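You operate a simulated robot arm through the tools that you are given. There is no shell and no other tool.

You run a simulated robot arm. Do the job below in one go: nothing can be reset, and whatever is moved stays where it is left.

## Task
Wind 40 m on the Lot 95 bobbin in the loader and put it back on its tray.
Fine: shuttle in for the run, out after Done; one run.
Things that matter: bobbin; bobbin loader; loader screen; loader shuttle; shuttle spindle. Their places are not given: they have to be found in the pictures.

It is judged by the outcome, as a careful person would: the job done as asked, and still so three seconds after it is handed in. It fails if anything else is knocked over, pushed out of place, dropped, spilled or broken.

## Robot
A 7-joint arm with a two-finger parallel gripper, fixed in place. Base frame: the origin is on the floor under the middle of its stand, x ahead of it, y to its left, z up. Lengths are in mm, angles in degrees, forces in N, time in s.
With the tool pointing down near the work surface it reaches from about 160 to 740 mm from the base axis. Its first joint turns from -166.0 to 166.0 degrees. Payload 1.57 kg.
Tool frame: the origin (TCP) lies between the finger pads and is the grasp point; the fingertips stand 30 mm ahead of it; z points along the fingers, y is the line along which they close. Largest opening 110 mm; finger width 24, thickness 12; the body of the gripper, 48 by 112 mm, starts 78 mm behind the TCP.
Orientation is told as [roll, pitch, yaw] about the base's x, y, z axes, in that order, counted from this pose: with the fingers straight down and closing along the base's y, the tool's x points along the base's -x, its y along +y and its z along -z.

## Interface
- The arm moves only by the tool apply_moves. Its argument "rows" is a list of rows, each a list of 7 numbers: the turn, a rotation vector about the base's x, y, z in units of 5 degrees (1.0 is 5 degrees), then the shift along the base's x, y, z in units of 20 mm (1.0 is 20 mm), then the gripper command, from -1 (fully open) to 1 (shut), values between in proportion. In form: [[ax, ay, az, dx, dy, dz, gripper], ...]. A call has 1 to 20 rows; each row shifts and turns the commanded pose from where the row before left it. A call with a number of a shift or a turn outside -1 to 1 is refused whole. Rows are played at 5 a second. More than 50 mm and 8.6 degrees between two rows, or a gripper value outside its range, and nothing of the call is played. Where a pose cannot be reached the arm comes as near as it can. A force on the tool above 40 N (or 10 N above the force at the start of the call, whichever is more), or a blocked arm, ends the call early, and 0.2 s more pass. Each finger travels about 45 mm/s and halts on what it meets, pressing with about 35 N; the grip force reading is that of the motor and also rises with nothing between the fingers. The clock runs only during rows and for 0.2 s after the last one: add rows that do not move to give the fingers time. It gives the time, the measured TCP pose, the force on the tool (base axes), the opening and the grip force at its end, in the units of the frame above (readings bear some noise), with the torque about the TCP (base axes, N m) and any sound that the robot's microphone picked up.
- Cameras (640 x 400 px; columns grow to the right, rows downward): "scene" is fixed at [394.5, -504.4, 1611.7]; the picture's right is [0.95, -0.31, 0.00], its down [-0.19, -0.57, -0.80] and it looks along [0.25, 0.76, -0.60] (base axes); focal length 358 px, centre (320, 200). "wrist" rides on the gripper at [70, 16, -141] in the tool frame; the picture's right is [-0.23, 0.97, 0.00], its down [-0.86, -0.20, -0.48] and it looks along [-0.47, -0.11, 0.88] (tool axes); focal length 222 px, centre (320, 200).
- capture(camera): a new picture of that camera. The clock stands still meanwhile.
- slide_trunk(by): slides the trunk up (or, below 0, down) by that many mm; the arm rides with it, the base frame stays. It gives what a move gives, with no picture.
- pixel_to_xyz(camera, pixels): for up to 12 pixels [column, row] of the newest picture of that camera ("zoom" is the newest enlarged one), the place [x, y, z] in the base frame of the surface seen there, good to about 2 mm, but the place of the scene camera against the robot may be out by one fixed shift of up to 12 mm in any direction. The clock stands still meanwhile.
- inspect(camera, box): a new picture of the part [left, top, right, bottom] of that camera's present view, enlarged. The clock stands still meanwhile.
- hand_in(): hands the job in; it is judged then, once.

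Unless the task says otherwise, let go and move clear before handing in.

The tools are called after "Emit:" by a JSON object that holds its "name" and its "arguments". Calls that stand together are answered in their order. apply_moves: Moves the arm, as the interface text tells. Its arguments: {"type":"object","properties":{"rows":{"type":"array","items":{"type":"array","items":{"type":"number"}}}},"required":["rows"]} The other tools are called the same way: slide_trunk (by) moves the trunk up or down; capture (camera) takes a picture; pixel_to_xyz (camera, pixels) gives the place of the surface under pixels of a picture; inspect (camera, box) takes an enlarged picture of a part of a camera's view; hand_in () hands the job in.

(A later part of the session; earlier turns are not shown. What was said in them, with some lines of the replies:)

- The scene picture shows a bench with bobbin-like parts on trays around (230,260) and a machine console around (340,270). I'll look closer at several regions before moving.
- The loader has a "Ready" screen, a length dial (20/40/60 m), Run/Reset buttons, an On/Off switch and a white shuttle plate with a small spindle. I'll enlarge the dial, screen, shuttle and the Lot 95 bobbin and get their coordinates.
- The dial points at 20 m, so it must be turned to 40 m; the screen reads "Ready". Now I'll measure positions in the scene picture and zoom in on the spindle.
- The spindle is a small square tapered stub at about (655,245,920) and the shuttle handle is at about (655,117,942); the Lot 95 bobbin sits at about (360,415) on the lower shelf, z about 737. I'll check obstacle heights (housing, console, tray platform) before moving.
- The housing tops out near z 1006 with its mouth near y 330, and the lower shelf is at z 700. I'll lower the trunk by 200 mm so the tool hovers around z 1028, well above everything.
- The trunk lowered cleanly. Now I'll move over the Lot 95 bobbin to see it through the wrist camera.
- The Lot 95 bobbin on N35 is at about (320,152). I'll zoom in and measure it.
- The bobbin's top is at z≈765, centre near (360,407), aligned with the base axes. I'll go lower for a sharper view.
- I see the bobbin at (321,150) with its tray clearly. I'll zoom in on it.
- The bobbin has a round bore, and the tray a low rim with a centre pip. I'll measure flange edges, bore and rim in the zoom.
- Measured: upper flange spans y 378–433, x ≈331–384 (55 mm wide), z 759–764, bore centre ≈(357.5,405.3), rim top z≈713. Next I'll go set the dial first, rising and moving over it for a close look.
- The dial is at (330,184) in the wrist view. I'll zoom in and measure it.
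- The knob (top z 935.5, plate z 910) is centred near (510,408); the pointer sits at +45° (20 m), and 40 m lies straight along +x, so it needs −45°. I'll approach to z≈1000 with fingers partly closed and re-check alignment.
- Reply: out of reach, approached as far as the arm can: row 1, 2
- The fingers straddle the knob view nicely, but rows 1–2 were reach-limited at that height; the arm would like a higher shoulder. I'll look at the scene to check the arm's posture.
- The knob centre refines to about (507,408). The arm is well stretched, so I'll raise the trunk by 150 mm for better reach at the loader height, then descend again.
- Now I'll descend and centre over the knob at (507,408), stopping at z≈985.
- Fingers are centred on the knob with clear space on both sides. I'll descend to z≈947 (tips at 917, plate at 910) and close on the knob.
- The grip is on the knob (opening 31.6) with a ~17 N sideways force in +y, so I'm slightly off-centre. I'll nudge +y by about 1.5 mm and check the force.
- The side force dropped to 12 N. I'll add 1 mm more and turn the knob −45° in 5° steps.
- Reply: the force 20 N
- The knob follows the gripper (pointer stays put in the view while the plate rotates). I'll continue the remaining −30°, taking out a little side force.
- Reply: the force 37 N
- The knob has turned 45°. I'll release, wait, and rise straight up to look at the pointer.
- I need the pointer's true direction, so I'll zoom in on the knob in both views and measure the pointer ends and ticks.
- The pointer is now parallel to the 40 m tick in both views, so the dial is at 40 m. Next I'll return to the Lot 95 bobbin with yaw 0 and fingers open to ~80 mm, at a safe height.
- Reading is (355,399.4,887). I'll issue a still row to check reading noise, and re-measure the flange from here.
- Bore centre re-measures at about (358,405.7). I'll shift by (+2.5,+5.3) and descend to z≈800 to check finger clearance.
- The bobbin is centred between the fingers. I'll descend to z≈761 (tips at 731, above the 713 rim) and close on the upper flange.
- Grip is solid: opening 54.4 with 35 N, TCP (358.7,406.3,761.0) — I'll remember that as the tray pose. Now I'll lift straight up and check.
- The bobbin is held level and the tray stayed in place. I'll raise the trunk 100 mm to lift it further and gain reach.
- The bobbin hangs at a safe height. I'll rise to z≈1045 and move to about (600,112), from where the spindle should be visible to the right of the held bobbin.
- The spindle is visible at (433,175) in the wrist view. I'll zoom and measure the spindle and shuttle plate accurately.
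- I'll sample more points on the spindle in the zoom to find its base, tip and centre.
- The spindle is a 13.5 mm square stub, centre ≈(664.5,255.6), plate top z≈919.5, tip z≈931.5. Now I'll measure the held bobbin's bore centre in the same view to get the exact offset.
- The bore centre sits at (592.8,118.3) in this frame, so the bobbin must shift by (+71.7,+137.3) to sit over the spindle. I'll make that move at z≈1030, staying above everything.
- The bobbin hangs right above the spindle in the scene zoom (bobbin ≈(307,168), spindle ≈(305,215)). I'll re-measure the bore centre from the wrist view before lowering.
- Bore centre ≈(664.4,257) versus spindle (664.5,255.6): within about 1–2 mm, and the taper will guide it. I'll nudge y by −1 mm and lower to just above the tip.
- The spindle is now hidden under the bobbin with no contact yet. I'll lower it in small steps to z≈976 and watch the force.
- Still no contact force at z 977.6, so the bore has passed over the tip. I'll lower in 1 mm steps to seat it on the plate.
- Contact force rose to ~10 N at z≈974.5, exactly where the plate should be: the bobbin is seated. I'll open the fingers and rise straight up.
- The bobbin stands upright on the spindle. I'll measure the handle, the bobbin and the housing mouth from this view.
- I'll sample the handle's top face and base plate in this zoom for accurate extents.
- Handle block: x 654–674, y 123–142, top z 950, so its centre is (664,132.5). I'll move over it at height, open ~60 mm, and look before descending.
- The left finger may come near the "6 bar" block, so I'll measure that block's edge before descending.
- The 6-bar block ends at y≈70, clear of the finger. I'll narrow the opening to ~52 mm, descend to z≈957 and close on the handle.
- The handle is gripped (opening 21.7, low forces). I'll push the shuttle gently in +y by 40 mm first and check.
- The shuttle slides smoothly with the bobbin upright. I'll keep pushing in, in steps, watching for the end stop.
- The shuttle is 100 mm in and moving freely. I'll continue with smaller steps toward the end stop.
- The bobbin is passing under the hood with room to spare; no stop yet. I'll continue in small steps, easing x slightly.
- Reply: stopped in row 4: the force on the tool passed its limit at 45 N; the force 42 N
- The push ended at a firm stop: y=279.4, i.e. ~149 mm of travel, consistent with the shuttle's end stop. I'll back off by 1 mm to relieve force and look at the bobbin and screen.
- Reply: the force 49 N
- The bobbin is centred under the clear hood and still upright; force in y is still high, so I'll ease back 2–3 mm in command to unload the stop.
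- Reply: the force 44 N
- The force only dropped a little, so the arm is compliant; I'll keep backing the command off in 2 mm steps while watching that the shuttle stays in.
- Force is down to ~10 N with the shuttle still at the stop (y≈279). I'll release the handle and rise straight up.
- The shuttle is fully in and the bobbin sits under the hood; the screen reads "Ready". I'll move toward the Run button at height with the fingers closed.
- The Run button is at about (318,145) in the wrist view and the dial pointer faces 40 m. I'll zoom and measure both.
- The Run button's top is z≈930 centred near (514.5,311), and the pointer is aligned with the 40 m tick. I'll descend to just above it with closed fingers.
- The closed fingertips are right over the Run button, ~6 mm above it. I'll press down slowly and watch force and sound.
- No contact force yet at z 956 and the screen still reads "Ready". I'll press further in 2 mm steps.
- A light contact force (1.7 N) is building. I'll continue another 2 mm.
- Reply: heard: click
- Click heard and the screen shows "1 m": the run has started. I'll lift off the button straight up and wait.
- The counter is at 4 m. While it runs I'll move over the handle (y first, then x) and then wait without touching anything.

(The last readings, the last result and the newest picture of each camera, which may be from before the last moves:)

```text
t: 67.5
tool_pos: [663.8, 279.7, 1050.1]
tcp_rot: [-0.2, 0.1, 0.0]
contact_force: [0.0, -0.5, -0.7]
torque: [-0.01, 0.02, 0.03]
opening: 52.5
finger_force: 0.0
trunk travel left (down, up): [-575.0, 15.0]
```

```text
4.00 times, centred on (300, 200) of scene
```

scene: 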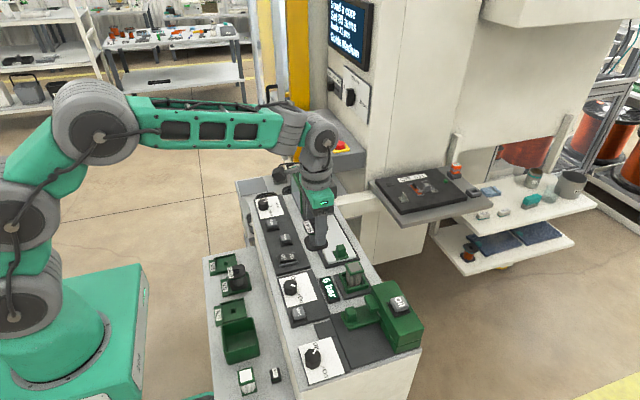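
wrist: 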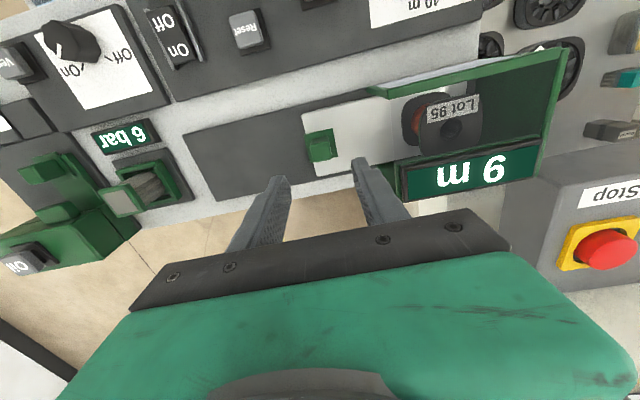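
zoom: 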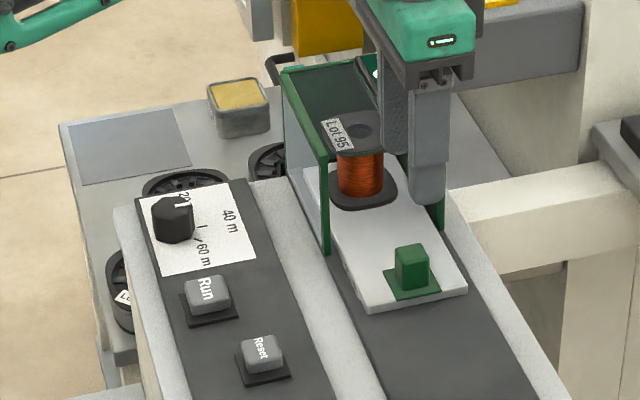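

The counter shows 9 m, about 2 m/s, so ~16 s remain. I'll wait in place.

Emit:
{"name": "apply_moves", "arguments": {"rows": [[0, 0, 0, 0, 0, 0, 0.05], [0, 0, 0, 0, 0, 0, 0.05], [0, 0, 0, 0, 0, 0, 0.05], [0, 0, 0, 0, 0, 0, 0.05], [0, 0, 0, 0, 0, 0, 0.05], [0, 0, 0, 0, 0, 0, 0.05], [0, 0, 0, 0, 0, 0, 0.05], [0, 0, 0, 0, 0, 0, 0.05], [0, 0, 0, 0, 0, 0, 0.05], [0, 0, 0, 0, 0, 0, 0.05], [0, 0, 0, 0, 0, 0, 0.05], [0, 0, 0, 0, 0, 0, 0.05], [0, 0, 0, 0, 0, 0, 0.05], [0, 0, 0, 0, 0, 0, 0.05], [0, 0, 0, 0, 0, 0, 0.05], [0, 0, 0, 0, 0, 0, 0.05], [0, 0, 0, 0, 0, 0, 0.05], [0, 0, 0, 0, 0, 0, 0.05], [0, 0, 0, 0, 0, 0, 0.05], [0, 0, 0, 0, 0, 0, 0.05]]}}

Emit:
{"name": "apply_moves", "arguments": {"rows": [[0, 0, 0, 0, 0, 0, 0.05], [0, 0, 0, 0, 0, 0, 0.05], [0, 0, 0, 0, 0, 0, 0.05], [0, 0, 0, 0, 0, 0, 0.05], [0, 0, 0, 0, 0, 0, 0.05], [0, 0, 0, 0, 0, 0, 0.05], [0, 0, 0, 0, 0, 0, 0.05], [0, 0, 0, 0, 0, 0, 0.05], [0, 0, 0, 0, 0, 0, 0.05], [0, 0, 0, 0, 0, 0, 0.05], [0, 0, 0, 0, 0, 0, 0.05], [0, 0, 0, 0, 0, 0, 0.05], [0, 0, 0, 0, 0, 0, 0.05], [0, 0, 0, 0, 0, 0, 0.05], [0, 0, 0, 0, 0, 0, 0.05], [0, 0, 0, 0, 0, 0, 0.05], [0, 0, 0, 0, 0, 0, 0.05], [0, 0, 0, 0, 0, 0, 0.05], [0, 0, 0, 0, 0, 0, 0.05], [0, 0, 0, 0, 0, 0, 0.05]]}}

Emit:
{"name": "apply_moves", "arguments": {"rows": [[0, 0, 0, 0, 0, 0, 0.05], [0, 0, 0, 0, 0, 0, 0.05], [0, 0, 0, 0, 0, 0, 0.05], [0, 0, 0, 0, 0, 0, 0.05], [0, 0, 0, 0, 0, 0, 0.05], [0, 0, 0, 0, 0, 0, 0.05], [0, 0, 0, 0, 0, 0, 0.05], [0, 0, 0, 0, 0, 0, 0.05], [0, 0, 0, 0, 0, 0, 0.05], [0, 0, 0, 0, 0, 0, 0.05], [0, 0, 0, 0, 0, 0, 0.05], [0, 0, 0, 0, 0, 0, 0.05], [0, 0, 0, 0, 0, 0, 0.05], [0, 0, 0, 0, 0, 0, 0.05], [0, 0, 0, 0, 0, 0, 0.05], [0, 0, 0, 0, 0, 0, 0.05], [0, 0, 0, 0, 0, 0, 0.05], [0, 0, 0, 0, 0, 0, 0.05], [0, 0, 0, 0, 0, 0, 0.05], [0, 0, 0, 0, 0, 0, 0.05]]}}

Emit:
{"name": "capture", "arguments": {"camera": "wrist"}}

```text
t: 71.7
tool_pos: [664.1, 279.9, 1049.5]
tcp_rot: [-0.2, 0.0, 0.1]
contact_force: [0.2, 0.6, -0.9]
torque: [-0.03, 0.01, -0.03]
opening: 52.4
finger_force: 0.2
trunk travel left (down, up): [-575.0, 15.0]
```

```text
t: 75.9
tool_pos: [664.1, 280.0, 1050.2]
tcp_rot: [-0.2, 0.0, 0.0]
contact_force: [0.4, 0.3, -0.1]
torque: [-0.02, 0.01, 0.02]
opening: 52.1
finger_force: 0.1
trunk travel left (down, up): [-575.0, 15.0]
```

```text
t: 80.1
tool_pos: [663.7, 279.4, 1049.5]
tcp_rot: [-0.2, 0.0, 0.1]
contact_force: [0.2, -0.1, 0.7]
torque: [0.03, 0.0, 0.01]
opening: 52.3
finger_force: 0.1
trunk travel left (down, up): [-575.0, 15.0]
```

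```text
taken
```

wrist: 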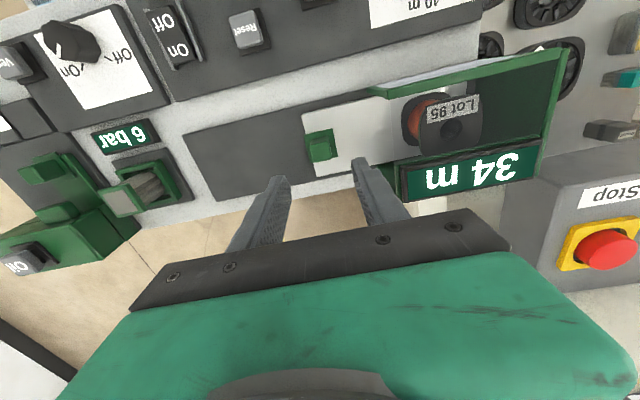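

The counter reads 34 m. I'll wait about 4 more seconds for "Done".

Emit:
{"name": "apply_moves", "arguments": {"rows": [[0, 0, 0, 0, 0, 0, 0.05], [0, 0, 0, 0, 0, 0, 0.05], [0, 0, 0, 0, 0, 0, 0.05], [0, 0, 0, 0, 0, 0, 0.05], [0, 0, 0, 0, 0, 0, 0.05], [0, 0, 0, 0, 0, 0, 0.05], [0, 0, 0, 0, 0, 0, 0.05], [0, 0, 0, 0, 0, 0, 0.05], [0, 0, 0, 0, 0, 0, 0.05], [0, 0, 0, 0, 0, 0, 0.05], [0, 0, 0, 0, 0, 0, 0.05], [0, 0, 0, 0, 0, 0, 0.05], [0, 0, 0, 0, 0, 0, 0.05], [0, 0, 0, 0, 0, 0, 0.05], [0, 0, 0, 0, 0, 0, 0.05], [0, 0, 0, 0, 0, 0, 0.05], [0, 0, 0, 0, 0, 0, 0.05], [0, 0, 0, 0, 0, 0, 0.05], [0, 0, 0, 0, 0, 0, 0.05], [0, 0, 0, 0, 0, 0, 0.05]]}}

Emit:
{"name": "capture", "arguments": {"camera": "wrist"}}

```text
t: 84.3
tool_pos: [664.4, 278.5, 1050.1]
tcp_rot: [-0.2, 0.0, 0.2]
contact_force: [-0.8, -0.1, 0.1]
torque: [-0.02, 0.0, 0.0]
opening: 52.1
finger_force: 0.1
trunk travel left (down, up): [-575.0, 15.0]
```

```text
taken
```

wrist: 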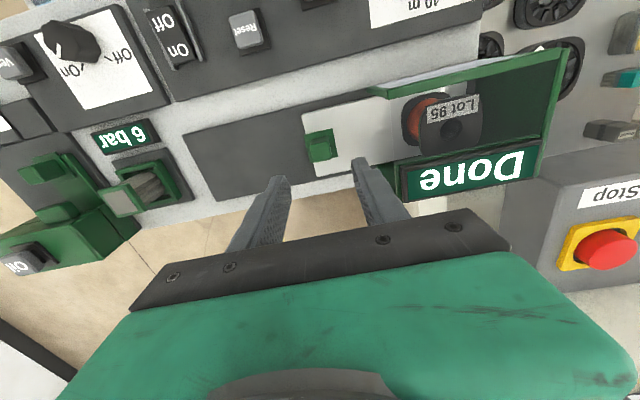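

The screen says "Done". I'll measure the handle where it is now before gripping it again.

Emit:
{"name": "inspect", "arguments": {"camera": "wrist", "box": [295, 115, 350, 175]}}

Emit:
{"name": "pixel_to_xyz", "arguments": {"camera": "zoom", "pixels": [[230, 180], [320, 165], [250, 280], [340, 265], [290, 230], [220, 230], [335, 215], [290, 290], [280, 180], [200, 160], [350, 130]]}}

```text
6.67 times, centred on (322, 145) of wrist
```

zoom: 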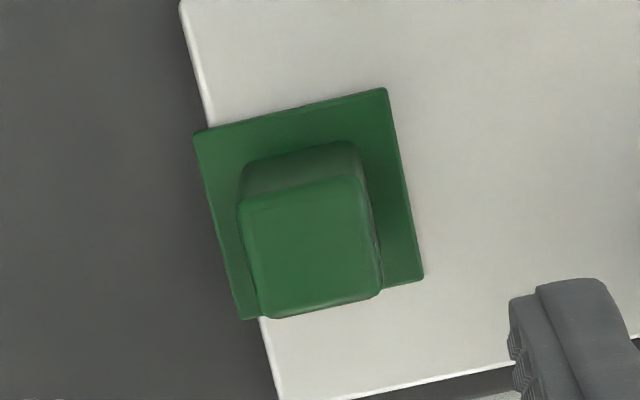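

```text
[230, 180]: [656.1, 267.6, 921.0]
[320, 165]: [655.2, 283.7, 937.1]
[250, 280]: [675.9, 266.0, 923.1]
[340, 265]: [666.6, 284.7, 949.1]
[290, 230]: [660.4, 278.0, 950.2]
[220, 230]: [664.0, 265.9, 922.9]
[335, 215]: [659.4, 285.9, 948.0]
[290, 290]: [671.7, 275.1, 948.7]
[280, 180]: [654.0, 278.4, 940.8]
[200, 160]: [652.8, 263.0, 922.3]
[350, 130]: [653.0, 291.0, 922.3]
```

The handle centre is about (664,280.5), right under the gripper. I'll descend and grip it.

Emit:
{"name": "apply_moves", "arguments": {"rows": [[0, 0, 0, 0, 0.04, -0.9, 0.05], [0, 0, 0, 0, 0, -0.95, 0.05], [0, 0, 0, 0, 0, -0.95, 0.05], [0, 0, 0, 0, 0, -0.95, 0.05], [0, 0, 0, 0, 0, -0.88, 0.05], [0, 0, 0, 0, 0, 0, 0.05], [0, 0, 0, 0, 0, 0, 0.4], [0, 0, 0, 0, 0, 0, 0.7], [0, 0, 0, 0, 0, 0, 0.8], [0, 0, 0, 0, 0, 0, 0.8]]}}

Emit:
{"name": "inspect", "arguments": {"camera": "wrist", "box": [220, 90, 420, 230]}}

```text
t: 86.5
tool_pos: [666.3, 278.9, 959.0]
tcp_rot: [-0.2, 0.2, 0.2]
contact_force: [0.7, 0.7, -0.9]
torque: [0.42, -0.17, -0.08]
opening: 21.9
finger_force: 30.1
trunk travel left (down, up): [-575.0, 15.0]
```

```text
2.86 times, centred on (320, 160) of wrist
```

zoom: 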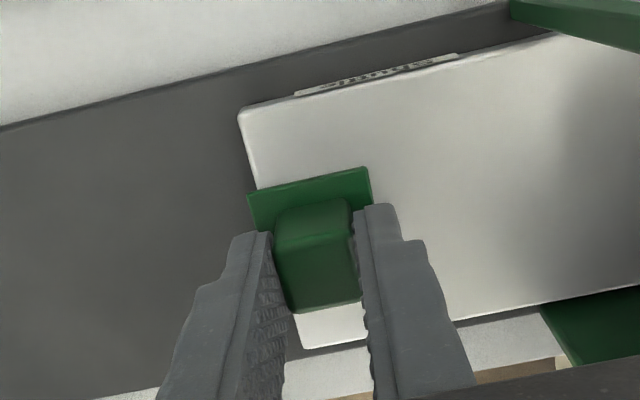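

The handle is gripped with low force. I'll pull the shuttle out gently in −y, starting slowly.

Emit:
{"name": "apply_moves", "arguments": {"rows": [[0, 0, 0, 0, -0.15, 0, 0.8], [0, 0, 0, 0, -0.3, 0, 0.8], [0, 0, 0, 0, -0.4, 0, 0.8], [0, 0, 0, 0, -0.4, 0, 0.8], [0, 0, 0, 0, -0.4, 0, 0.8], [0, 0, 0, 0, -0.4, 0, 0.8], [0, 0, 0, 0, -0.4, 0, 0.8], [0, 0, 0, 0, -0.3, 0, 0.8], [0, 0, 0, 0, 0, 0, 0.8]]}}

Emit:
{"name": "inspect", "arguments": {"camera": "scene", "box": [270, 150, 390, 280]}}

```text
t: 88.5
tool_pos: [665.6, 225.6, 959.1]
tcp_rot: [-0.2, 0.0, 0.0]
contact_force: [7.8, 0.3, -4.9]
torque: [0.34, -0.5, 0.03]
opening: 21.8
finger_force: 35.1
trunk travel left (down, up): [-575.0, 15.0]
```

```text
3.08 times, centred on (330, 215) of scene
```

zoom: 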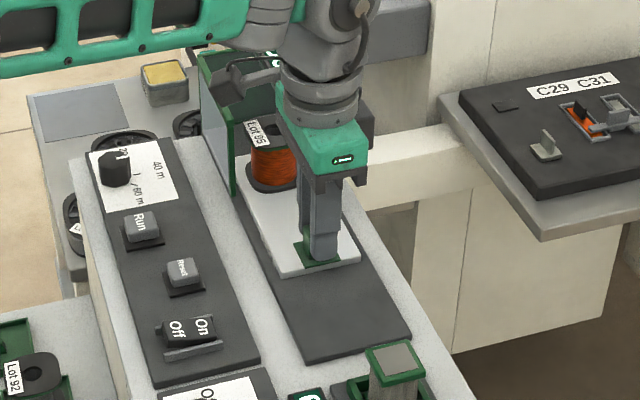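

The shuttle is coming out with the wound bobbin upright. I'll continue pulling another ~85 mm.

Emit:
{"name": "apply_moves", "arguments": {"rows": [[0, 0, 0, 0, -0.3, 0, 0.8], [0, 0, 0, 0, -0.45, 0, 0.8], [0, 0, 0, 0, -0.45, 0, 0.8], [0, 0, 0, 0, -0.45, 0, 0.8], [0, 0, 0, 0, -0.45, 0, 0.8], [0, 0, 0, 0, -0.45, 0, 0.8], [0, 0, 0, 0, -0.45, 0, 0.8], [0, 0, 0, 0, -0.45, 0, 0.8], [0, 0, 0, 0, -0.45, 0, 0.8], [0, 0, 0, 0, -0.35, 0, 0.8], [0, 0, 0, 0, 0, 0, 0.8]]}}

Emit:
{"name": "inspect", "arguments": {"camera": "scene", "box": [270, 150, 390, 280]}}

```text
t: 90.9
tool_pos: [666.0, 141.7, 958.8]
tcp_rot: [-0.4, 0.3, 0.1]
contact_force: [-8.8, 0.5, -13.4]
torque: [0.46, 1.09, 0.03]
opening: 21.6
finger_force: 35.1
trunk travel left (down, up): [-575.0, 15.0]
```

```text
3.08 times, centred on (330, 215) of scene
```

zoom: 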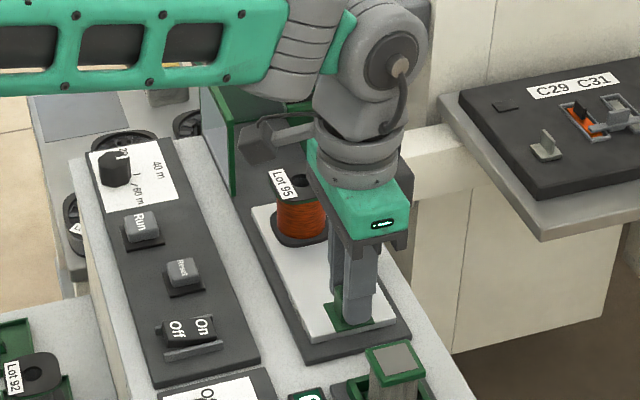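

About 10 mm remain to the original position. I'll pull in 3 mm steps until the outer stop is felt.

Emit:
{"name": "apply_moves", "arguments": {"rows": [[0, 0, 0, -0.02, -0.15, -0.02, 0.8], [0, 0, 0, 0, -0.15, 0, 0.8], [0, 0, 0, 0, -0.15, 0, 0.8], [0, 0, 0, 0, -0.1, 0, 0.8], [0, 0, 0, 0, 0, 0, 0.8]]}}

```text
t: 92.1
tool_pos: [665.5, 130.4, 958.5]
tcp_rot: [-0.1, -0.1, 0.0]
contact_force: [0.3, 0.9, -4.9]
torque: [0.31, 0.7, 0.05]
opening: 22.2
finger_force: 35.1
trunk travel left (down, up): [-575.0, 15.0]
```

Now at y=130.4, the same as at the first grip. I'll pull 2–4 mm more to confirm the stop.

Emit:
{"name": "apply_moves", "arguments": {"rows": [[0, 0, 0, 0, -0.1, 0, 0.8], [0, 0, 0, 0, -0.1, 0, 0.8], [0, 0, 0, 0, 0, 0, 0.8]]}}

Emit:
{"name": "inspect", "arguments": {"camera": "scene", "box": [270, 150, 390, 280]}}

```text
t: 92.9
tool_pos: [666.5, 131.2, 959.1]
tcp_rot: [-0.1, -0.1, 0.4]
contact_force: [3.8, 29.9, -6.1]
torque: [0.99, -1.02, -0.56]
opening: 21.8
finger_force: 34.5
trunk travel left (down, up): [-575.0, 15.0]
```

```text
3.08 times, centred on (330, 215) of scene
```

zoom: 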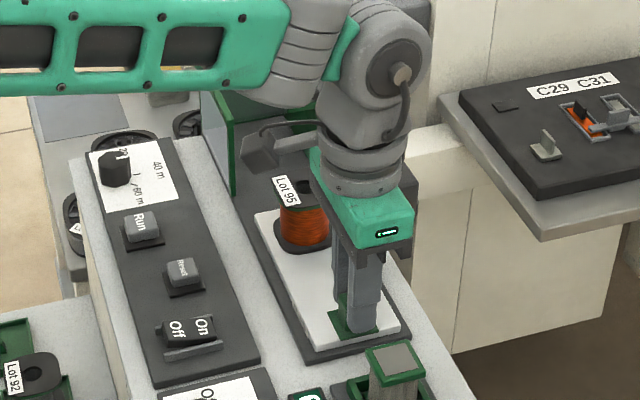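

The outer stop is reached (30 N in y). I'll undo the extra 4 mm, release the handle, and rise.

Emit:
{"name": "apply_moves", "arguments": {"rows": [[0, 0, 0, 0, 0.1, 0, 0.8], [0, 0, 0, 0, 0.08, 0, 0.8], [0, 0, 0, 0, 0, 0, 0.8], [0, 0, 0, 0, 0, 0, 0.5], [0, 0, 0, 0, 0, 0, 0.2], [0, 0, 0, 0, 0, 0, 0.05], [0, 0, 0, 0, 0, 0, 0.05], [0, 0, 0, 0, 0, 0.5, 0.05], [0, 0, 0, 0, 0, 1, 0.05], [0, 0, 0, 0, 0, 1, 0.05], [0, 0, 0, 0, 0, 1, 0.05], [0, 0, 0, 0, 0, 1, 0.05], [0, 0, 0, 0, 0, 0, 0.05]]}}

Emit:
{"name": "capture", "arguments": {"camera": "wrist"}}

Emit:
{"name": "inspect", "arguments": {"camera": "scene", "box": [270, 150, 390, 280]}}

```text
t: 95.7
tool_pos: [665.3, 129.5, 1048.3]
tcp_rot: [-0.2, -0.1, 0.0]
contact_force: [-0.4, 0.6, -0.2]
torque: [0.01, 0.01, 0.01]
opening: 52.3
finger_force: 0.1
trunk travel left (down, up): [-575.0, 15.0]
```

```text
taken
```

wrist: 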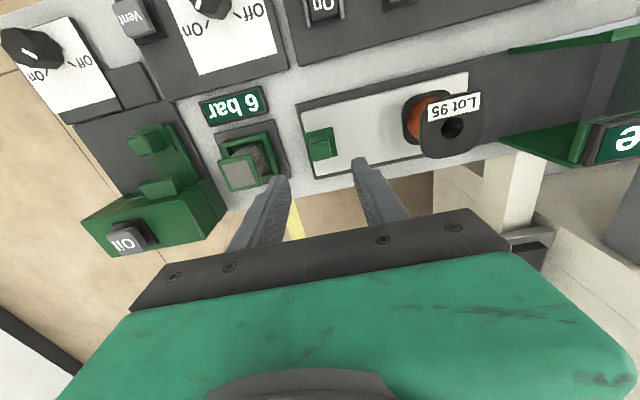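

```text
3.08 times, centred on (330, 215) of scene
```

zoom: 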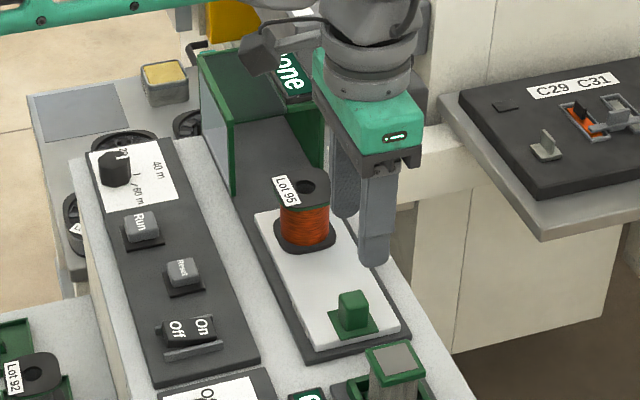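

Shuttle is out, screen "Done", and the wound bobbin is upright on the spindle. I'll move above it with the fingers opened to ~80 mm and check alignment.

Emit:
{"name": "apply_moves", "arguments": {"rows": [[0, 0, 0, 0, 0.9, 0, -0.45], [0, 0, 0, 0, 0.9, 0, -0.45], [0, 0, 0, 0, 0.9, 0, -0.45], [0, 0, 0, 0, 0.9, 0, -0.45], [0, 0, 0, 0, 0.9, 0, -0.45], [0, 0, 0, 0, 0.9, 0, -0.45], [0, 0, 0, 0, 0.9, 0, -0.45], [0, 0, 0, 0, 0, 0, -0.45]]}}

Emit:
{"name": "inspect", "arguments": {"camera": "wrist", "box": [270, 110, 370, 200]}}

Emit:
{"name": "pixel_to_xyz", "arguments": {"camera": "zoom", "pixels": [[250, 180], [390, 170], [320, 280], [280, 200], [360, 200], [320, 240], [240, 220], [410, 200], [420, 240], [250, 260]]}}

```text
t: 97.5
tool_pos: [663.6, 256.7, 1050.1]
tcp_rot: [-0.3, -0.1, -0.1]
contact_force: [-0.4, 0.0, -1.2]
torque: [-0.02, 0.02, 0.01]
opening: 79.7
finger_force: 0.0
trunk travel left (down, up): [-575.0, 15.0]
```

```text
4.44 times, centred on (320, 155) of wrist
```

zoom: 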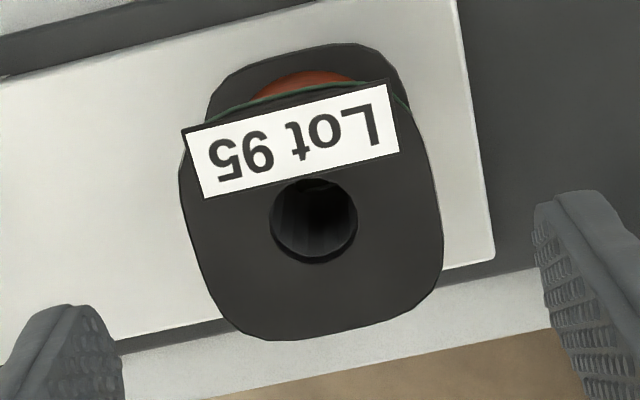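

```text
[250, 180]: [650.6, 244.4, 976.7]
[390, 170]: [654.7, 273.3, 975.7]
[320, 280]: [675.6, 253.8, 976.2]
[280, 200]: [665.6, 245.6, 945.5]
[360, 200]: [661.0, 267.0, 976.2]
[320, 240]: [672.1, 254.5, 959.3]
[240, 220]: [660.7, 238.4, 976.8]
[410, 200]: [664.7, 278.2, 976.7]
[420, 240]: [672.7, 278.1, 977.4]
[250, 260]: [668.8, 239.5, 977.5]
```

Bore centre is ≈(664.2,255), top z 976.5, and the flange is still square to the gripper. I'll descend to z≈974 and close on the flange.

Emit:
{"name": "apply_moves", "arguments": {"rows": [[0, 0, 0, 0.05, -0.03, -0.95, -0.45], [0, 0, 0, 0, 0, -0.95, -0.45], [0, 0, 0, 0, 0, -0.95, -0.45], [0, 0, 0, 0, 0, -0.9, -0.45], [0, 0, 0, 0, 0, 0, -0.45]]}}

Emit:
{"name": "inspect", "arguments": {"camera": "wrist", "box": [220, 100, 420, 240]}}

```text
t: 98.7
tool_pos: [668.1, 253.9, 974.1]
tcp_rot: [-0.2, 0.1, 0.0]
contact_force: [0.2, 0.0, 0.1]
torque: [-0.01, 0.0, -0.04]
opening: 80.1
finger_force: 0.1
trunk travel left (down, up): [-575.0, 15.0]
```

```text
2.86 times, centred on (320, 170) of wrist
```

zoom: 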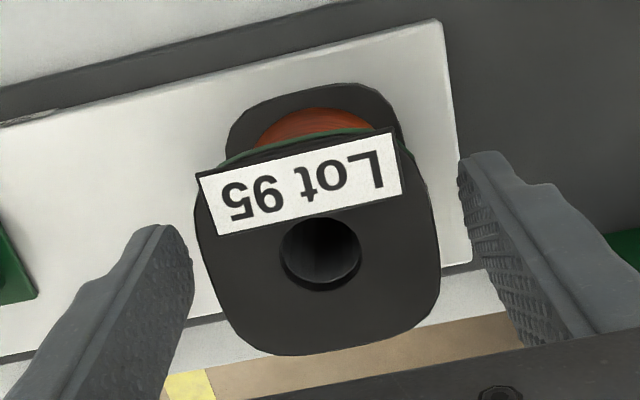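

The position reads (668.1,253.9), a few mm off what I asked; I'll take a still reading to separate noise from real offset.

Emit:
{"name": "apply_moves", "arguments": {"rows": [[0, 0, 0, 0, 0, 0, -0.45], [0, 0, 0, 0, 0, 0, -0.45]]}}

Emit:
{"name": "apply_moves", "arguments": {"rows": [[0, 0, 0, 0, 0, 0, -0.45]]}}

Emit:
{"name": "pixel_to_xyz", "arguments": {"camera": "zoom", "pixels": [[200, 240], [215, 280], [425, 210], [432, 260], [320, 345], [278, 250], [362, 250], [320, 305], [470, 230], [185, 270]]}}

```text
t: 99.3
tool_pos: [666.7, 255.2, 973.9]
tcp_rot: [-0.2, -0.1, 0.1]
contact_force: [0.1, -0.5, 0.4]
torque: [0.01, 0.01, 0.04]
opening: 80.1
finger_force: 0.0
trunk travel left (down, up): [-575.0, 15.0]
```

```text
t: 99.7
tool_pos: [668.5, 255.2, 973.6]
tcp_rot: [-0.2, 0.0, 0.1]
contact_force: [0.4, 0.8, -0.1]
torque: [0.0, -0.02, -0.01]
opening: 80.2
finger_force: 0.1
trunk travel left (down, up): [-575.0, 15.0]
```

```text
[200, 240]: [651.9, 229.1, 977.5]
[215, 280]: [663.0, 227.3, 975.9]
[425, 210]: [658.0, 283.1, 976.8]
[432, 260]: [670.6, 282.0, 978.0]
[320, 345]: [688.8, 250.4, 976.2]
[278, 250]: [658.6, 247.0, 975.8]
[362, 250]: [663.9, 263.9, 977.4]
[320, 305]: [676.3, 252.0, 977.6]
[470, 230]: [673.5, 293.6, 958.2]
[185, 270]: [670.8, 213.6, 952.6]
```

The gripper sits ~3 mm too far in x relative to the bobbin centre (≈662.5–664,255.4). I'll shift −3 mm in x and close on the flange.

Emit:
{"name": "apply_moves", "arguments": {"rows": [[0, 0, 0, -0.15, 0.02, 0, -0.45], [0, 0, 0, 0, 0, 0, -0.45], [0, 0, 0, 0, 0, 0, -0.2], [0, 0, 0, 0, 0, 0, 0.0], [0, 0, 0, 0, 0, 0, 0.2], [0, 0, 0, 0, 0, 0, 0.3], [0, 0, 0, 0, 0, 0, 0.3]]}}

Emit:
{"name": "inspect", "arguments": {"camera": "wrist", "box": [220, 100, 420, 240]}}

```text
t: 101.3
tool_pos: [664.2, 254.2, 973.9]
tcp_rot: [-0.1, -0.1, 0.1]
contact_force: [-0.7, 1.1, 0.5]
torque: [0.02, 0.0, 0.05]
opening: 55.6
finger_force: 34.9
trunk travel left (down, up): [-575.0, 15.0]
```

```text
2.86 times, centred on (320, 170) of wrist
```

zoom: 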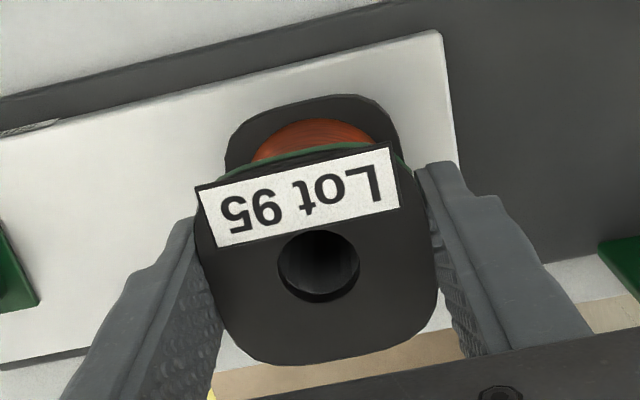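

The bobbin is gripped at 55.6 mm with 35 N. I'll lift it straight up off the spindle and check that it came free.

Emit:
{"name": "apply_moves", "arguments": {"rows": [[0, 0, 0, 0, 0, 0.3, 0.3], [0, 0, 0, 0, 0, 0.5, 0.3], [0, 0, 0, 0, 0, 1, 0.3], [0, 0, 0, 0, 0, 1, 0.3], [0, 0, 0, 0, 0, 1, 0.3], [0, 0, 0, 0, 0, 0, 0.3]]}}

Emit:
{"name": "inspect", "arguments": {"camera": "scene", "box": [270, 140, 390, 280]}}

Emit:
{"name": "inspect", "arguments": {"camera": "wrist", "box": [220, 100, 420, 240]}}

```text
t: 102.7
tool_pos: [664.3, 256.0, 1049.9]
tcp_rot: [-0.2, 0.0, 0.1]
contact_force: [0.0, 0.6, -1.5]
torque: [0.02, -0.03, 0.0]
opening: 55.5
finger_force: 35.1
trunk travel left (down, up): [-575.0, 15.0]
```

```text
2.86 times, centred on (330, 210) of scene
```

zoom: 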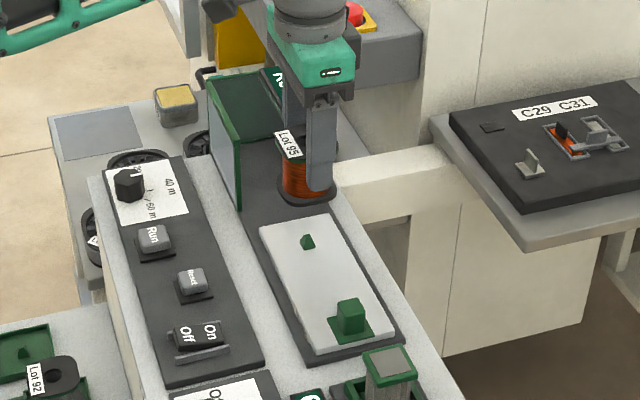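

```text
2.86 times, centred on (320, 170) of wrist
```

zoom: 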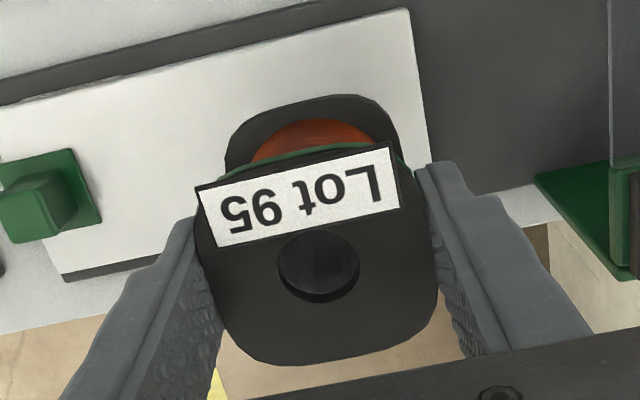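

The bobbin is free and level. I'll carry it back over tray N35 at the same height.

Emit:
{"name": "apply_moves", "arguments": {"rows": [[0, 0, 0, -0.95, 0.3, 0, 0.3], [0, 0, 0, -0.95, 0.3, 0, 0.3], [0, 0, 0, -0.95, 0.3, 0, 0.3], [0, 0, 0, -0.95, 0.5, 0, 0.3], [0, 0, 0, -0.95, 0.5, 0, 0.3], [0, 0, 0, -0.95, 0.5, 0, 0.3], [0, 0, 0, -0.95, 0.5, 0, 0.3], [0, 0, 0, -0.95, 0.5, 0, 0.3], [0, 0, 0, -0.95, 0.5, 0, 0.3], [0, 0, 0, -0.95, 0.5, 0, 0.3], [0, 0, 0, -0.95, 0.5, 0, 0.3], [0, 0, 0, -0.95, 0.5, 0, 0.3], [0, 0, 0, -0.95, 0.5, 0, 0.3], [0, 0, 0, -0.95, 0.5, 0, 0.3], [0, 0, 0, -0.95, 0.55, 0, 0.3], [0, 0, 0, -0.95, 0.55, 0, 0.3], [0, 0, 0, 0, 0, 0, 0.3]]}}

Emit:
{"name": "capture", "arguments": {"camera": "wrist"}}

```text
t: 106.3
tool_pos: [358.0, 403.2, 1048.9]
tcp_rot: [-0.2, 0.1, 0.1]
contact_force: [-0.5, -0.3, -2.1]
torque: [0.01, -0.04, 0.01]
opening: 55.6
finger_force: 34.6
trunk travel left (down, up): [-575.0, 15.0]
```

```text
taken
```

wrist: 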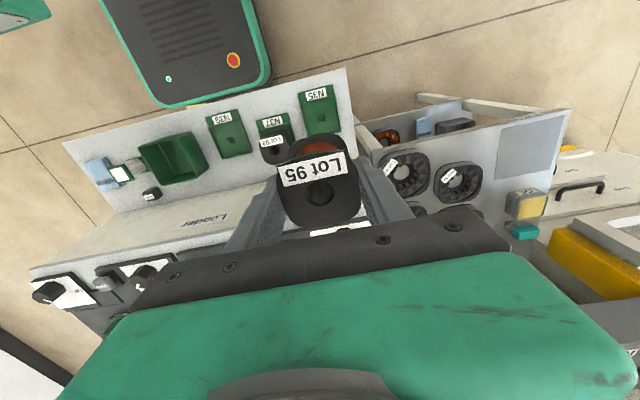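

Tray N35 is empty and visible at (320,115). I'll lower the trunk 100 mm (as it was for the pick-up) straight down over the tray area.

Emit:
{"name": "slide_trunk", "arguments": {"by": -100}}

Emit:
{"name": "capture", "arguments": {"camera": "wrist"}}

Emit:
{"name": "inspect", "arguments": {"camera": "wrist", "box": [260, 70, 380, 240]}}

```text
t: 107.6
tool_pos: [358.0, 403.6, 949.2]
tcp_rot: [-0.1, 0.0, 0.1]
contact_force: [-0.1, 0.3, -2.8]
torque: [0.01, -0.02, -0.01]
opening: 55.5
finger_force: 34.8
trunk travel left (down, up): [-475.0, 115.0]
```

```text
taken
```

wrist: 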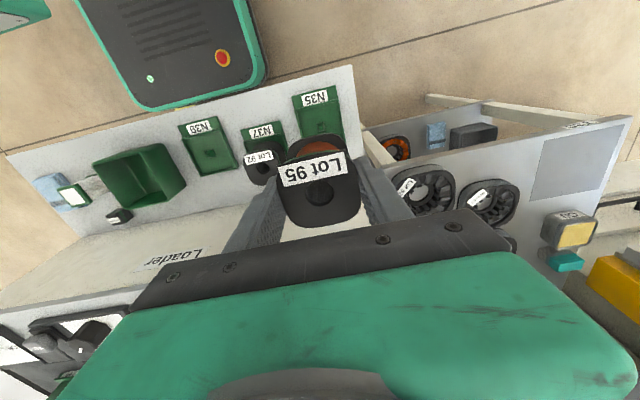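

```text
2.35 times, centred on (320, 155) of wrist
```

zoom: 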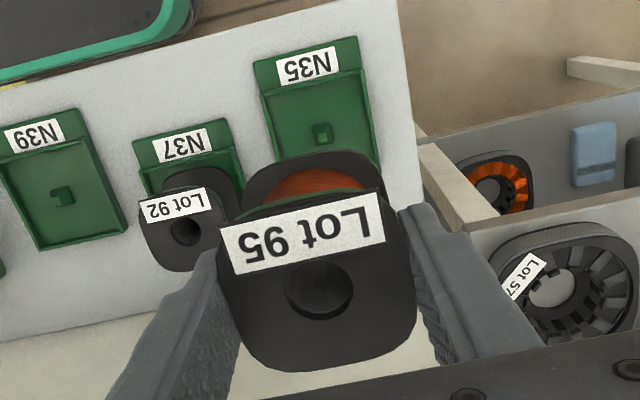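

The N35 pip is visible at zoom (321,132). I'll measure the pip and the held bobbin's bore precisely.

Emit:
{"name": "inspect", "arguments": {"camera": "wrist", "box": [295, 85, 350, 145]}}

Emit:
{"name": "pixel_to_xyz", "arguments": {"camera": "wrist", "pixels": [[320, 127], [320, 125], [322, 127], [318, 127], [320, 130], [297, 108], [335, 100], [345, 148]]}}

```text
6.67 times, centred on (322, 115) of wrist
```

zoom: 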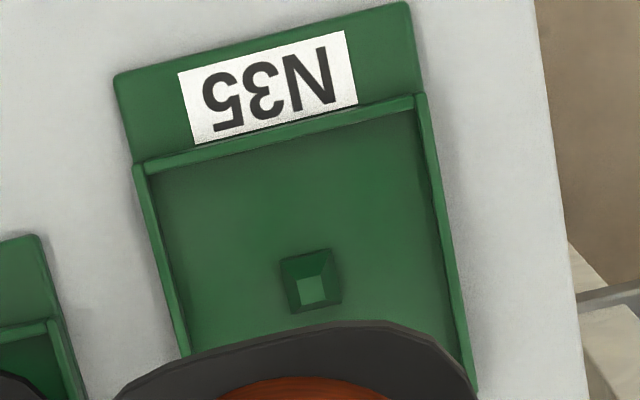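

```text
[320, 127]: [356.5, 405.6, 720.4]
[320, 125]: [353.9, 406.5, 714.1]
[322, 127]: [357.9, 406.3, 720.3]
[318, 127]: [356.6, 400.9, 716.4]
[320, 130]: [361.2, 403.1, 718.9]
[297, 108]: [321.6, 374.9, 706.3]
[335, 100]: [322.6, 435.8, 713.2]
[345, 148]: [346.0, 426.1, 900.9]
```

Emit:
{"name": "pixel_to_xyz", "arguments": {"camera": "zoom", "pixels": [[282, 260], [330, 248], [342, 300], [293, 313], [299, 282], [323, 276], [327, 298], [303, 304], [312, 290], [140, 168], [425, 100], [235, 220]]}}

Emit:
{"name": "inspect", "arguments": {"camera": "wrist", "box": [270, 125, 370, 235]}}

Emit:
{"name": "pixel_to_xyz", "arguments": {"camera": "zoom", "pixels": [[180, 240], [190, 280], [455, 220], [460, 260], [300, 365], [265, 245], [372, 245], [320, 300], [320, 195], [250, 220], [400, 220], [360, 340]]}}

```text
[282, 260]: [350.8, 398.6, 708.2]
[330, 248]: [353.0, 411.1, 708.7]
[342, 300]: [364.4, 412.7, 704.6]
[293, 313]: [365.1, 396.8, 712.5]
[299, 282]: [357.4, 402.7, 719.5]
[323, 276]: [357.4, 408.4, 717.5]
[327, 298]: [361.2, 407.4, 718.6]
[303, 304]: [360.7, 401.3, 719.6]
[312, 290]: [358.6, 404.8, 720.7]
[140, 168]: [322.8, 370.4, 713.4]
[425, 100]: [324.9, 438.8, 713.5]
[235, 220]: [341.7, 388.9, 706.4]
```

```text
3.64 times, centred on (320, 180) of wrist
```

zoom: 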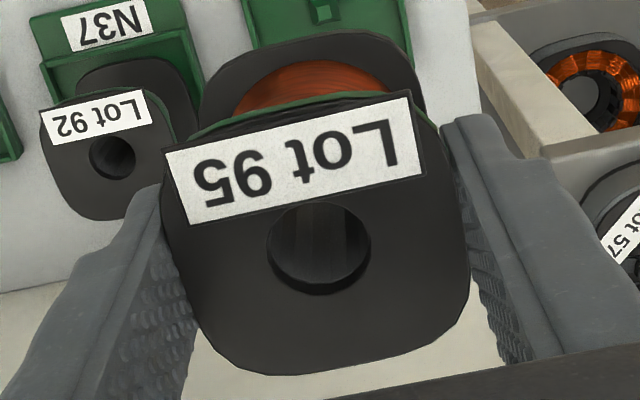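

```text
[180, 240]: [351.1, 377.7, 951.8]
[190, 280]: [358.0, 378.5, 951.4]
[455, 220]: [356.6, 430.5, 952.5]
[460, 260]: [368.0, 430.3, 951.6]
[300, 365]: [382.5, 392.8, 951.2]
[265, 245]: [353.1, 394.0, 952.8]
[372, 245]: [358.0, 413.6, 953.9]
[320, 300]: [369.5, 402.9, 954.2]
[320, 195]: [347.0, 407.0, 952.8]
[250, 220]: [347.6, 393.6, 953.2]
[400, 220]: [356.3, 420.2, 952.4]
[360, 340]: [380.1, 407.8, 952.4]
```

Pip centre ≈(358.8,405) and bobbin bore centre ≈(356.3,404), so I need (+2.4,+1). I'll correct and lower to z≈790.

Emit:
{"name": "apply_moves", "arguments": {"rows": [[0, 0, 0, 0.12, 0.05, -0.5, 0.3], [0, 0, 0, 0, 0, -1, 0.3], [0, 0, 0, 0, 0, -1, 0.3], [0, 0, 0, 0, 0, -1, 0.3], [0, 0, 0, 0, 0, -1, 0.3], [0, 0, 0, 0, 0, -1, 0.3], [0, 0, 0, 0, 0, -1, 0.3], [0, 0, 0, 0, 0, -1, 0.3], [0, 0, 0, 0, 0, -0.5, 0.3], [0, 0, 0, 0, 0, 0, 0.3]]}}

Emit:
{"name": "inspect", "arguments": {"camera": "wrist", "box": [220, 70, 420, 240]}}

Emit:
{"name": "inspect", "arguments": {"camera": "scene", "box": [195, 220, 275, 300]}}

```text
t: 109.8
tool_pos: [360.5, 406.0, 788.7]
tcp_rot: [-0.2, 0.0, 0.2]
contact_force: [-0.4, -0.1, -2.8]
torque: [-0.01, -0.01, 0.02]
opening: 55.4
finger_force: 34.4
trunk travel left (down, up): [-475.0, 115.0]
```

```text
2.35 times, centred on (320, 155) of wrist
```

zoom: 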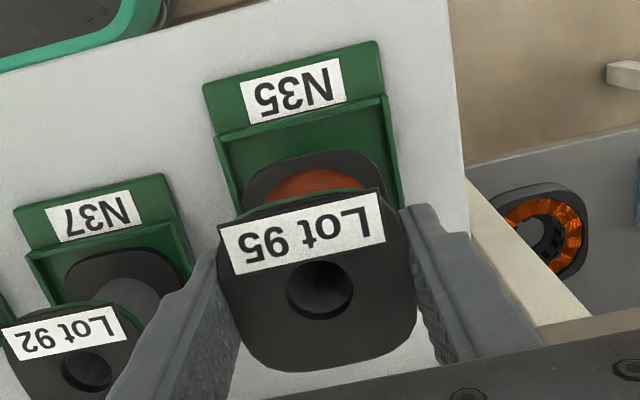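

```text
5.00 times, centred on (235, 260) of scene
```

zoom: 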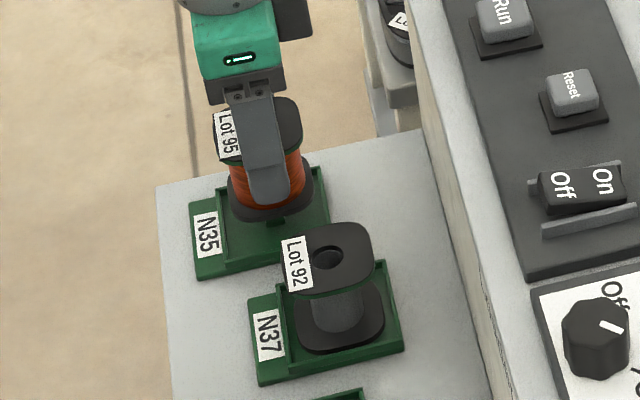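

The bobbin is ~28 mm above its seat. I'll verify the bore position once more against the pip (358.8,405).

Emit:
{"name": "inspect", "arguments": {"camera": "wrist", "box": [270, 125, 370, 235]}}

Emit:
{"name": "pixel_to_xyz", "arguments": {"camera": "zoom", "pixels": [[180, 240], [190, 280], [455, 220], [460, 260], [265, 245], [372, 245], [320, 302], [250, 248], [390, 248], [360, 340], [300, 340], [320, 195]]}}

```text
3.64 times, centred on (320, 180) of wrist
```

zoom: 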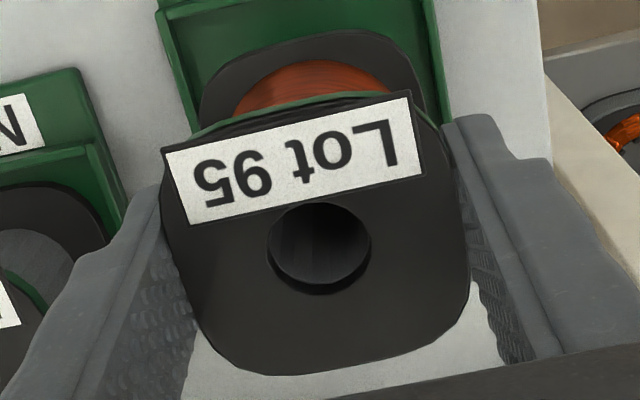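

```text
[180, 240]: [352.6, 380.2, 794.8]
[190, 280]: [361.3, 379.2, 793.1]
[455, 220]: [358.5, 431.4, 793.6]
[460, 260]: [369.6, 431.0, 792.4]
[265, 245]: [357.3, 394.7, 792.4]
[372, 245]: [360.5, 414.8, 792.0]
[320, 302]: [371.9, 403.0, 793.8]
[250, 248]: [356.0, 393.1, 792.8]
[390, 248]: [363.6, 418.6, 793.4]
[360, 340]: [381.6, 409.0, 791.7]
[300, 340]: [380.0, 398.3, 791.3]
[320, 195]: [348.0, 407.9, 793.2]
```

Bore centre is (358.9,404.8) — right over the pip. I'll lower to z≈766 in small steps.

Emit:
{"name": "apply_moves", "arguments": {"rows": [[0, 0, 0, 0, 0, -0.3, 0.3], [0, 0, 0, 0, 0, -0.3, 0.3], [0, 0, 0, 0, 0, -0.3, 0.3], [0, 0, 0, 0, 0, -0.2, 0.3], [0, 0, 0, 0, 0, 0, 0.3]]}}

Emit:
{"name": "inspect", "arguments": {"camera": "wrist", "box": [220, 70, 420, 240]}}

```text
t: 111.0
tool_pos: [360.8, 405.1, 767.4]
tcp_rot: [-0.2, 0.0, 0.1]
contact_force: [-0.9, 0.6, -2.6]
torque: [-0.01, -0.01, 0.0]
opening: 55.4
finger_force: 35.4
trunk travel left (down, up): [-475.0, 115.0]
```

```text
2.35 times, centred on (320, 155) of wrist
```

zoom: 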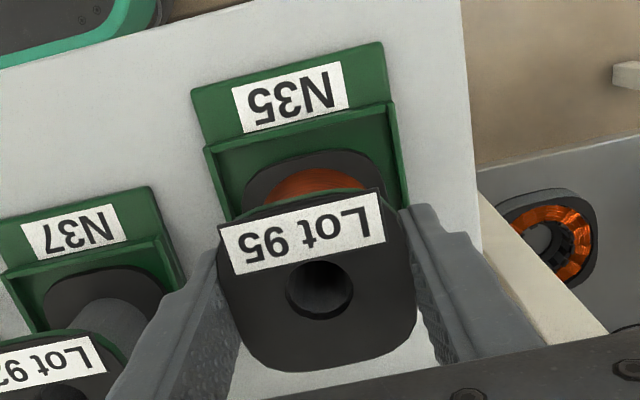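

No contact yet and it is lined up inside the rim. I'll lower the last ~6 mm in 1 mm steps.

Emit:
{"name": "apply_moves", "arguments": {"rows": [[0, 0, 0, 0, 0, -0.1, 0.3], [0, 0, 0, 0, 0, -0.05, 0.3], [0, 0, 0, 0, 0, -0.05, 0.3], [0, 0, 0, 0, 0, -0.05, 0.3], [0, 0, 0, 0, 0, 0, 0.3]]}}

```text
t: 112.2
tool_pos: [361.9, 404.6, 762.8]
tcp_rot: [-0.2, 0.1, 0.1]
contact_force: [0.0, 0.2, -1.7]
torque: [0.0, 0.02, 0.0]
opening: 55.6
finger_force: 35.3
trunk travel left (down, up): [-475.0, 115.0]
```

Emit:
{"name": "apply_moves", "arguments": {"rows": [[0, 0, 0, 0, 0, -0.05, 0.3], [0, 0, 0, 0, 0, -0.05, 0.3], [0, 0, 0, 0, 0, 0, 0.3]]}}

Emit:
{"name": "inspect", "arguments": {"camera": "wrist", "box": [220, 70, 420, 240]}}

Emit:
{"name": "inspect", "arguments": {"camera": "scene", "box": [195, 220, 275, 300]}}

```text
t: 113.0
tool_pos: [360.5, 406.2, 760.7]
tcp_rot: [-0.1, 0.0, 0.1]
contact_force: [-1.8, -0.2, 2.3]
torque: [-0.09, 0.11, -0.03]
opening: 55.4
finger_force: 34.5
trunk travel left (down, up): [-475.0, 115.0]
```

```text
2.35 times, centred on (320, 155) of wrist
```

zoom: 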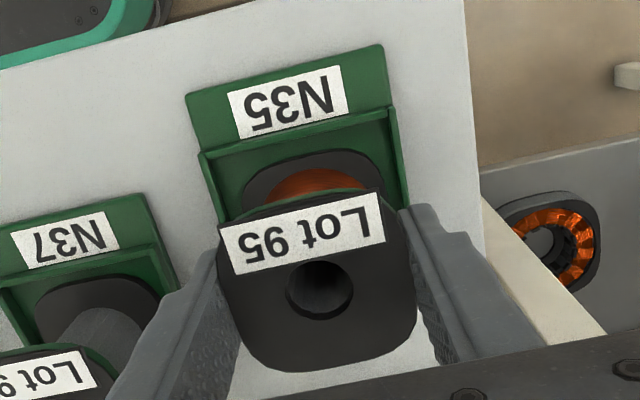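

```text
5.00 times, centred on (235, 260) of scene
```

zoom: 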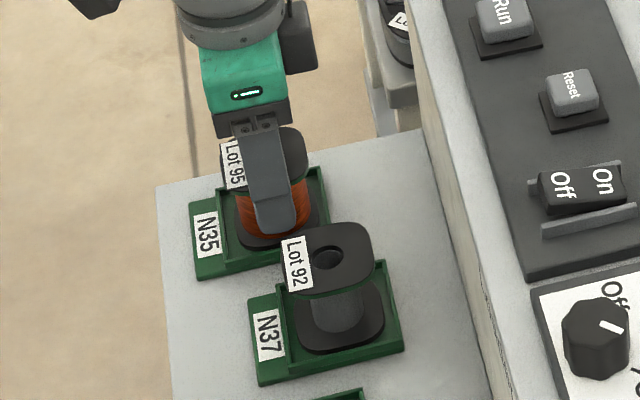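

Contact is starting (force changed by ~5 N at z 760.7, the seat height). I'll press 1 mm more to confirm seating.

Emit:
{"name": "apply_moves", "arguments": {"rows": [[0, 0, 0, 0, 0, -0.05, 0.3], [0, 0, 0, 0, 0, 0, 0.3]]}}

```text
t: 113.6
tool_pos: [360.6, 404.7, 760.7]
tcp_rot: [-0.2, 0.0, 0.1]
contact_force: [-2.0, -2.5, 11.2]
torque: [-0.34, 0.33, 0.01]
opening: 55.6
finger_force: 35.5
trunk travel left (down, up): [-475.0, 115.0]
```

The bobbin is firmly seated (11 N). I'll ease off, open the fingers, and rise straight up.

Emit:
{"name": "apply_moves", "arguments": {"rows": [[0, 0, 0, 0, 0, 0.04, 0.3], [0, 0, 0, 0, 0, 0, 0.1], [0, 0, 0, 0, 0, 0, -0.1], [0, 0, 0, 0, 0, 0, -0.35], [0, 0, 0, 0, 0, 0, -0.4], [0, 0, 0, 0, 0, 0, -0.4], [0, 0, 0, 0, 0, 0.5, -0.4], [0, 0, 0, 0, 0, 1, -0.4], [0, 0, 0, 0, 0, 1, -0.4], [0, 0, 0, 0, 0, 1, -0.4], [0, 0, 0, 0, 0, 1, -0.4], [0, 0, 0, 0, 0, 1, -0.4], [0, 0, 0, 0, 0, 1, -0.4], [0, 0, 0, 0, 0, 1, -0.4], [0, 0, 0, 0, 0, 0, -0.4]]}}

Emit:
{"name": "capture", "arguments": {"camera": "wrist"}}

Emit:
{"name": "inspect", "arguments": {"camera": "scene", "box": [195, 220, 275, 300]}}

Emit:
{"name": "capture", "arguments": {"camera": "scene"}}

```text
t: 116.8
tool_pos: [361.9, 405.4, 912.0]
tcp_rot: [-0.1, 0.0, 0.1]
contact_force: [-0.3, -0.9, 0.2]
torque: [0.01, 0.01, -0.01]
opening: 77.2
finger_force: 0.1
trunk travel left (down, up): [-475.0, 115.0]
```

```text
taken
```

wrist: 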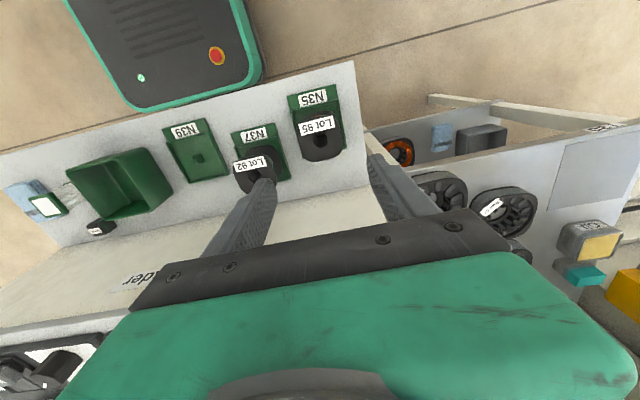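

```text
5.00 times, centred on (235, 260) of scene
```

zoom: 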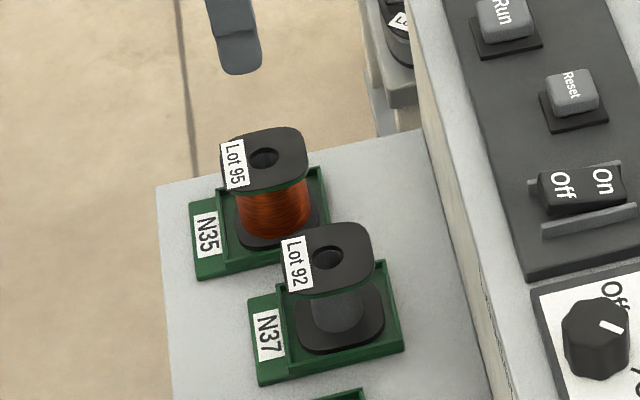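

```text
taken
```

scene: 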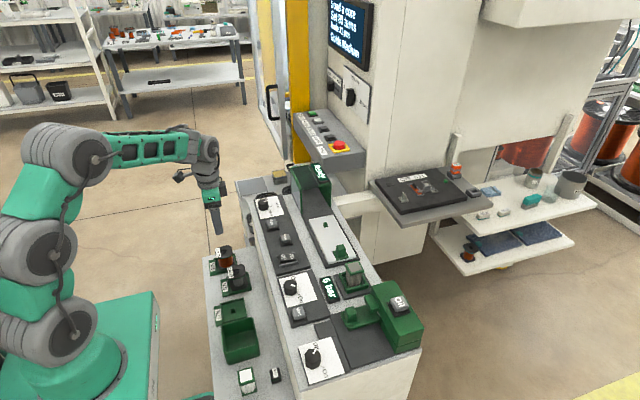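

The wound Lot 95 bobbin stands in tray N35. I'll verify it is fully seated and level, and check the loader screen and shuttle.

Emit:
{"name": "inspect", "arguments": {"camera": "wrist", "box": [280, 80, 360, 180]}}

Emit:
{"name": "pixel_to_xyz", "arguments": {"camera": "zoom", "pixels": [[260, 225], [390, 215], [330, 305], [290, 305], [390, 250], [265, 280], [395, 120], [220, 140]]}}

Emit:
{"name": "inspect", "arguments": {"camera": "scene", "box": [250, 150, 370, 280]}}

```text
4.00 times, centred on (320, 130) of wrist
```

zoom: 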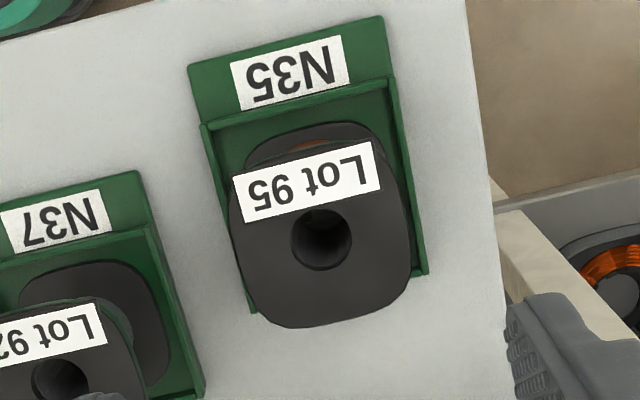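

```text
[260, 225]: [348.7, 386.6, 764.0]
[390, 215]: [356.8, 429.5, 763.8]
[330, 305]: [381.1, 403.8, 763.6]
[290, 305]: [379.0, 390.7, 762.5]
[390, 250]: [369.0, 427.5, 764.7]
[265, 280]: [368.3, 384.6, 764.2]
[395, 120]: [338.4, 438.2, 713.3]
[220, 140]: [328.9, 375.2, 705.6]
```

```text
3.08 times, centred on (310, 215) of scene
```

zoom: 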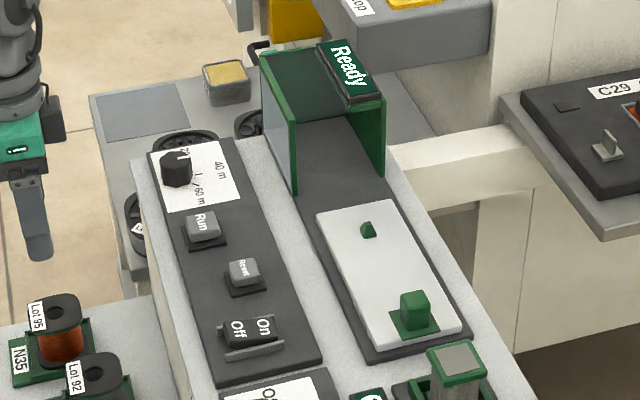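

The bobbin's top is level at z≈764 all round, the same as before it was picked up. The shuttle is out at its stop, the screen is back to "Ready", and the gripper is open and well clear. The job is finished, so I'll hand it in.

Emit:
{"name": "hand_in", "arguments": {}}

```text
The job is handed in.
```

The Lot 95 bobbin is wound with 40 m and back on its tray (N35), sitting level at the same height as before. The job has been handed in.

- **Length dial:** it was set to 20 m, so I turned it to 40 m before the run.
- **Run:** there was one run, with the shuttle pushed in to its stop. The screen counted up and ended on "Done".
- **After Done:** I pulled the shuttle back out to its stop and lifted the bobbin off the spindle. The screen later read "Ready" again.
- **Surroundings:** in the last pictures nothing else looked knocked over or moved, and the gripper was open and clear.
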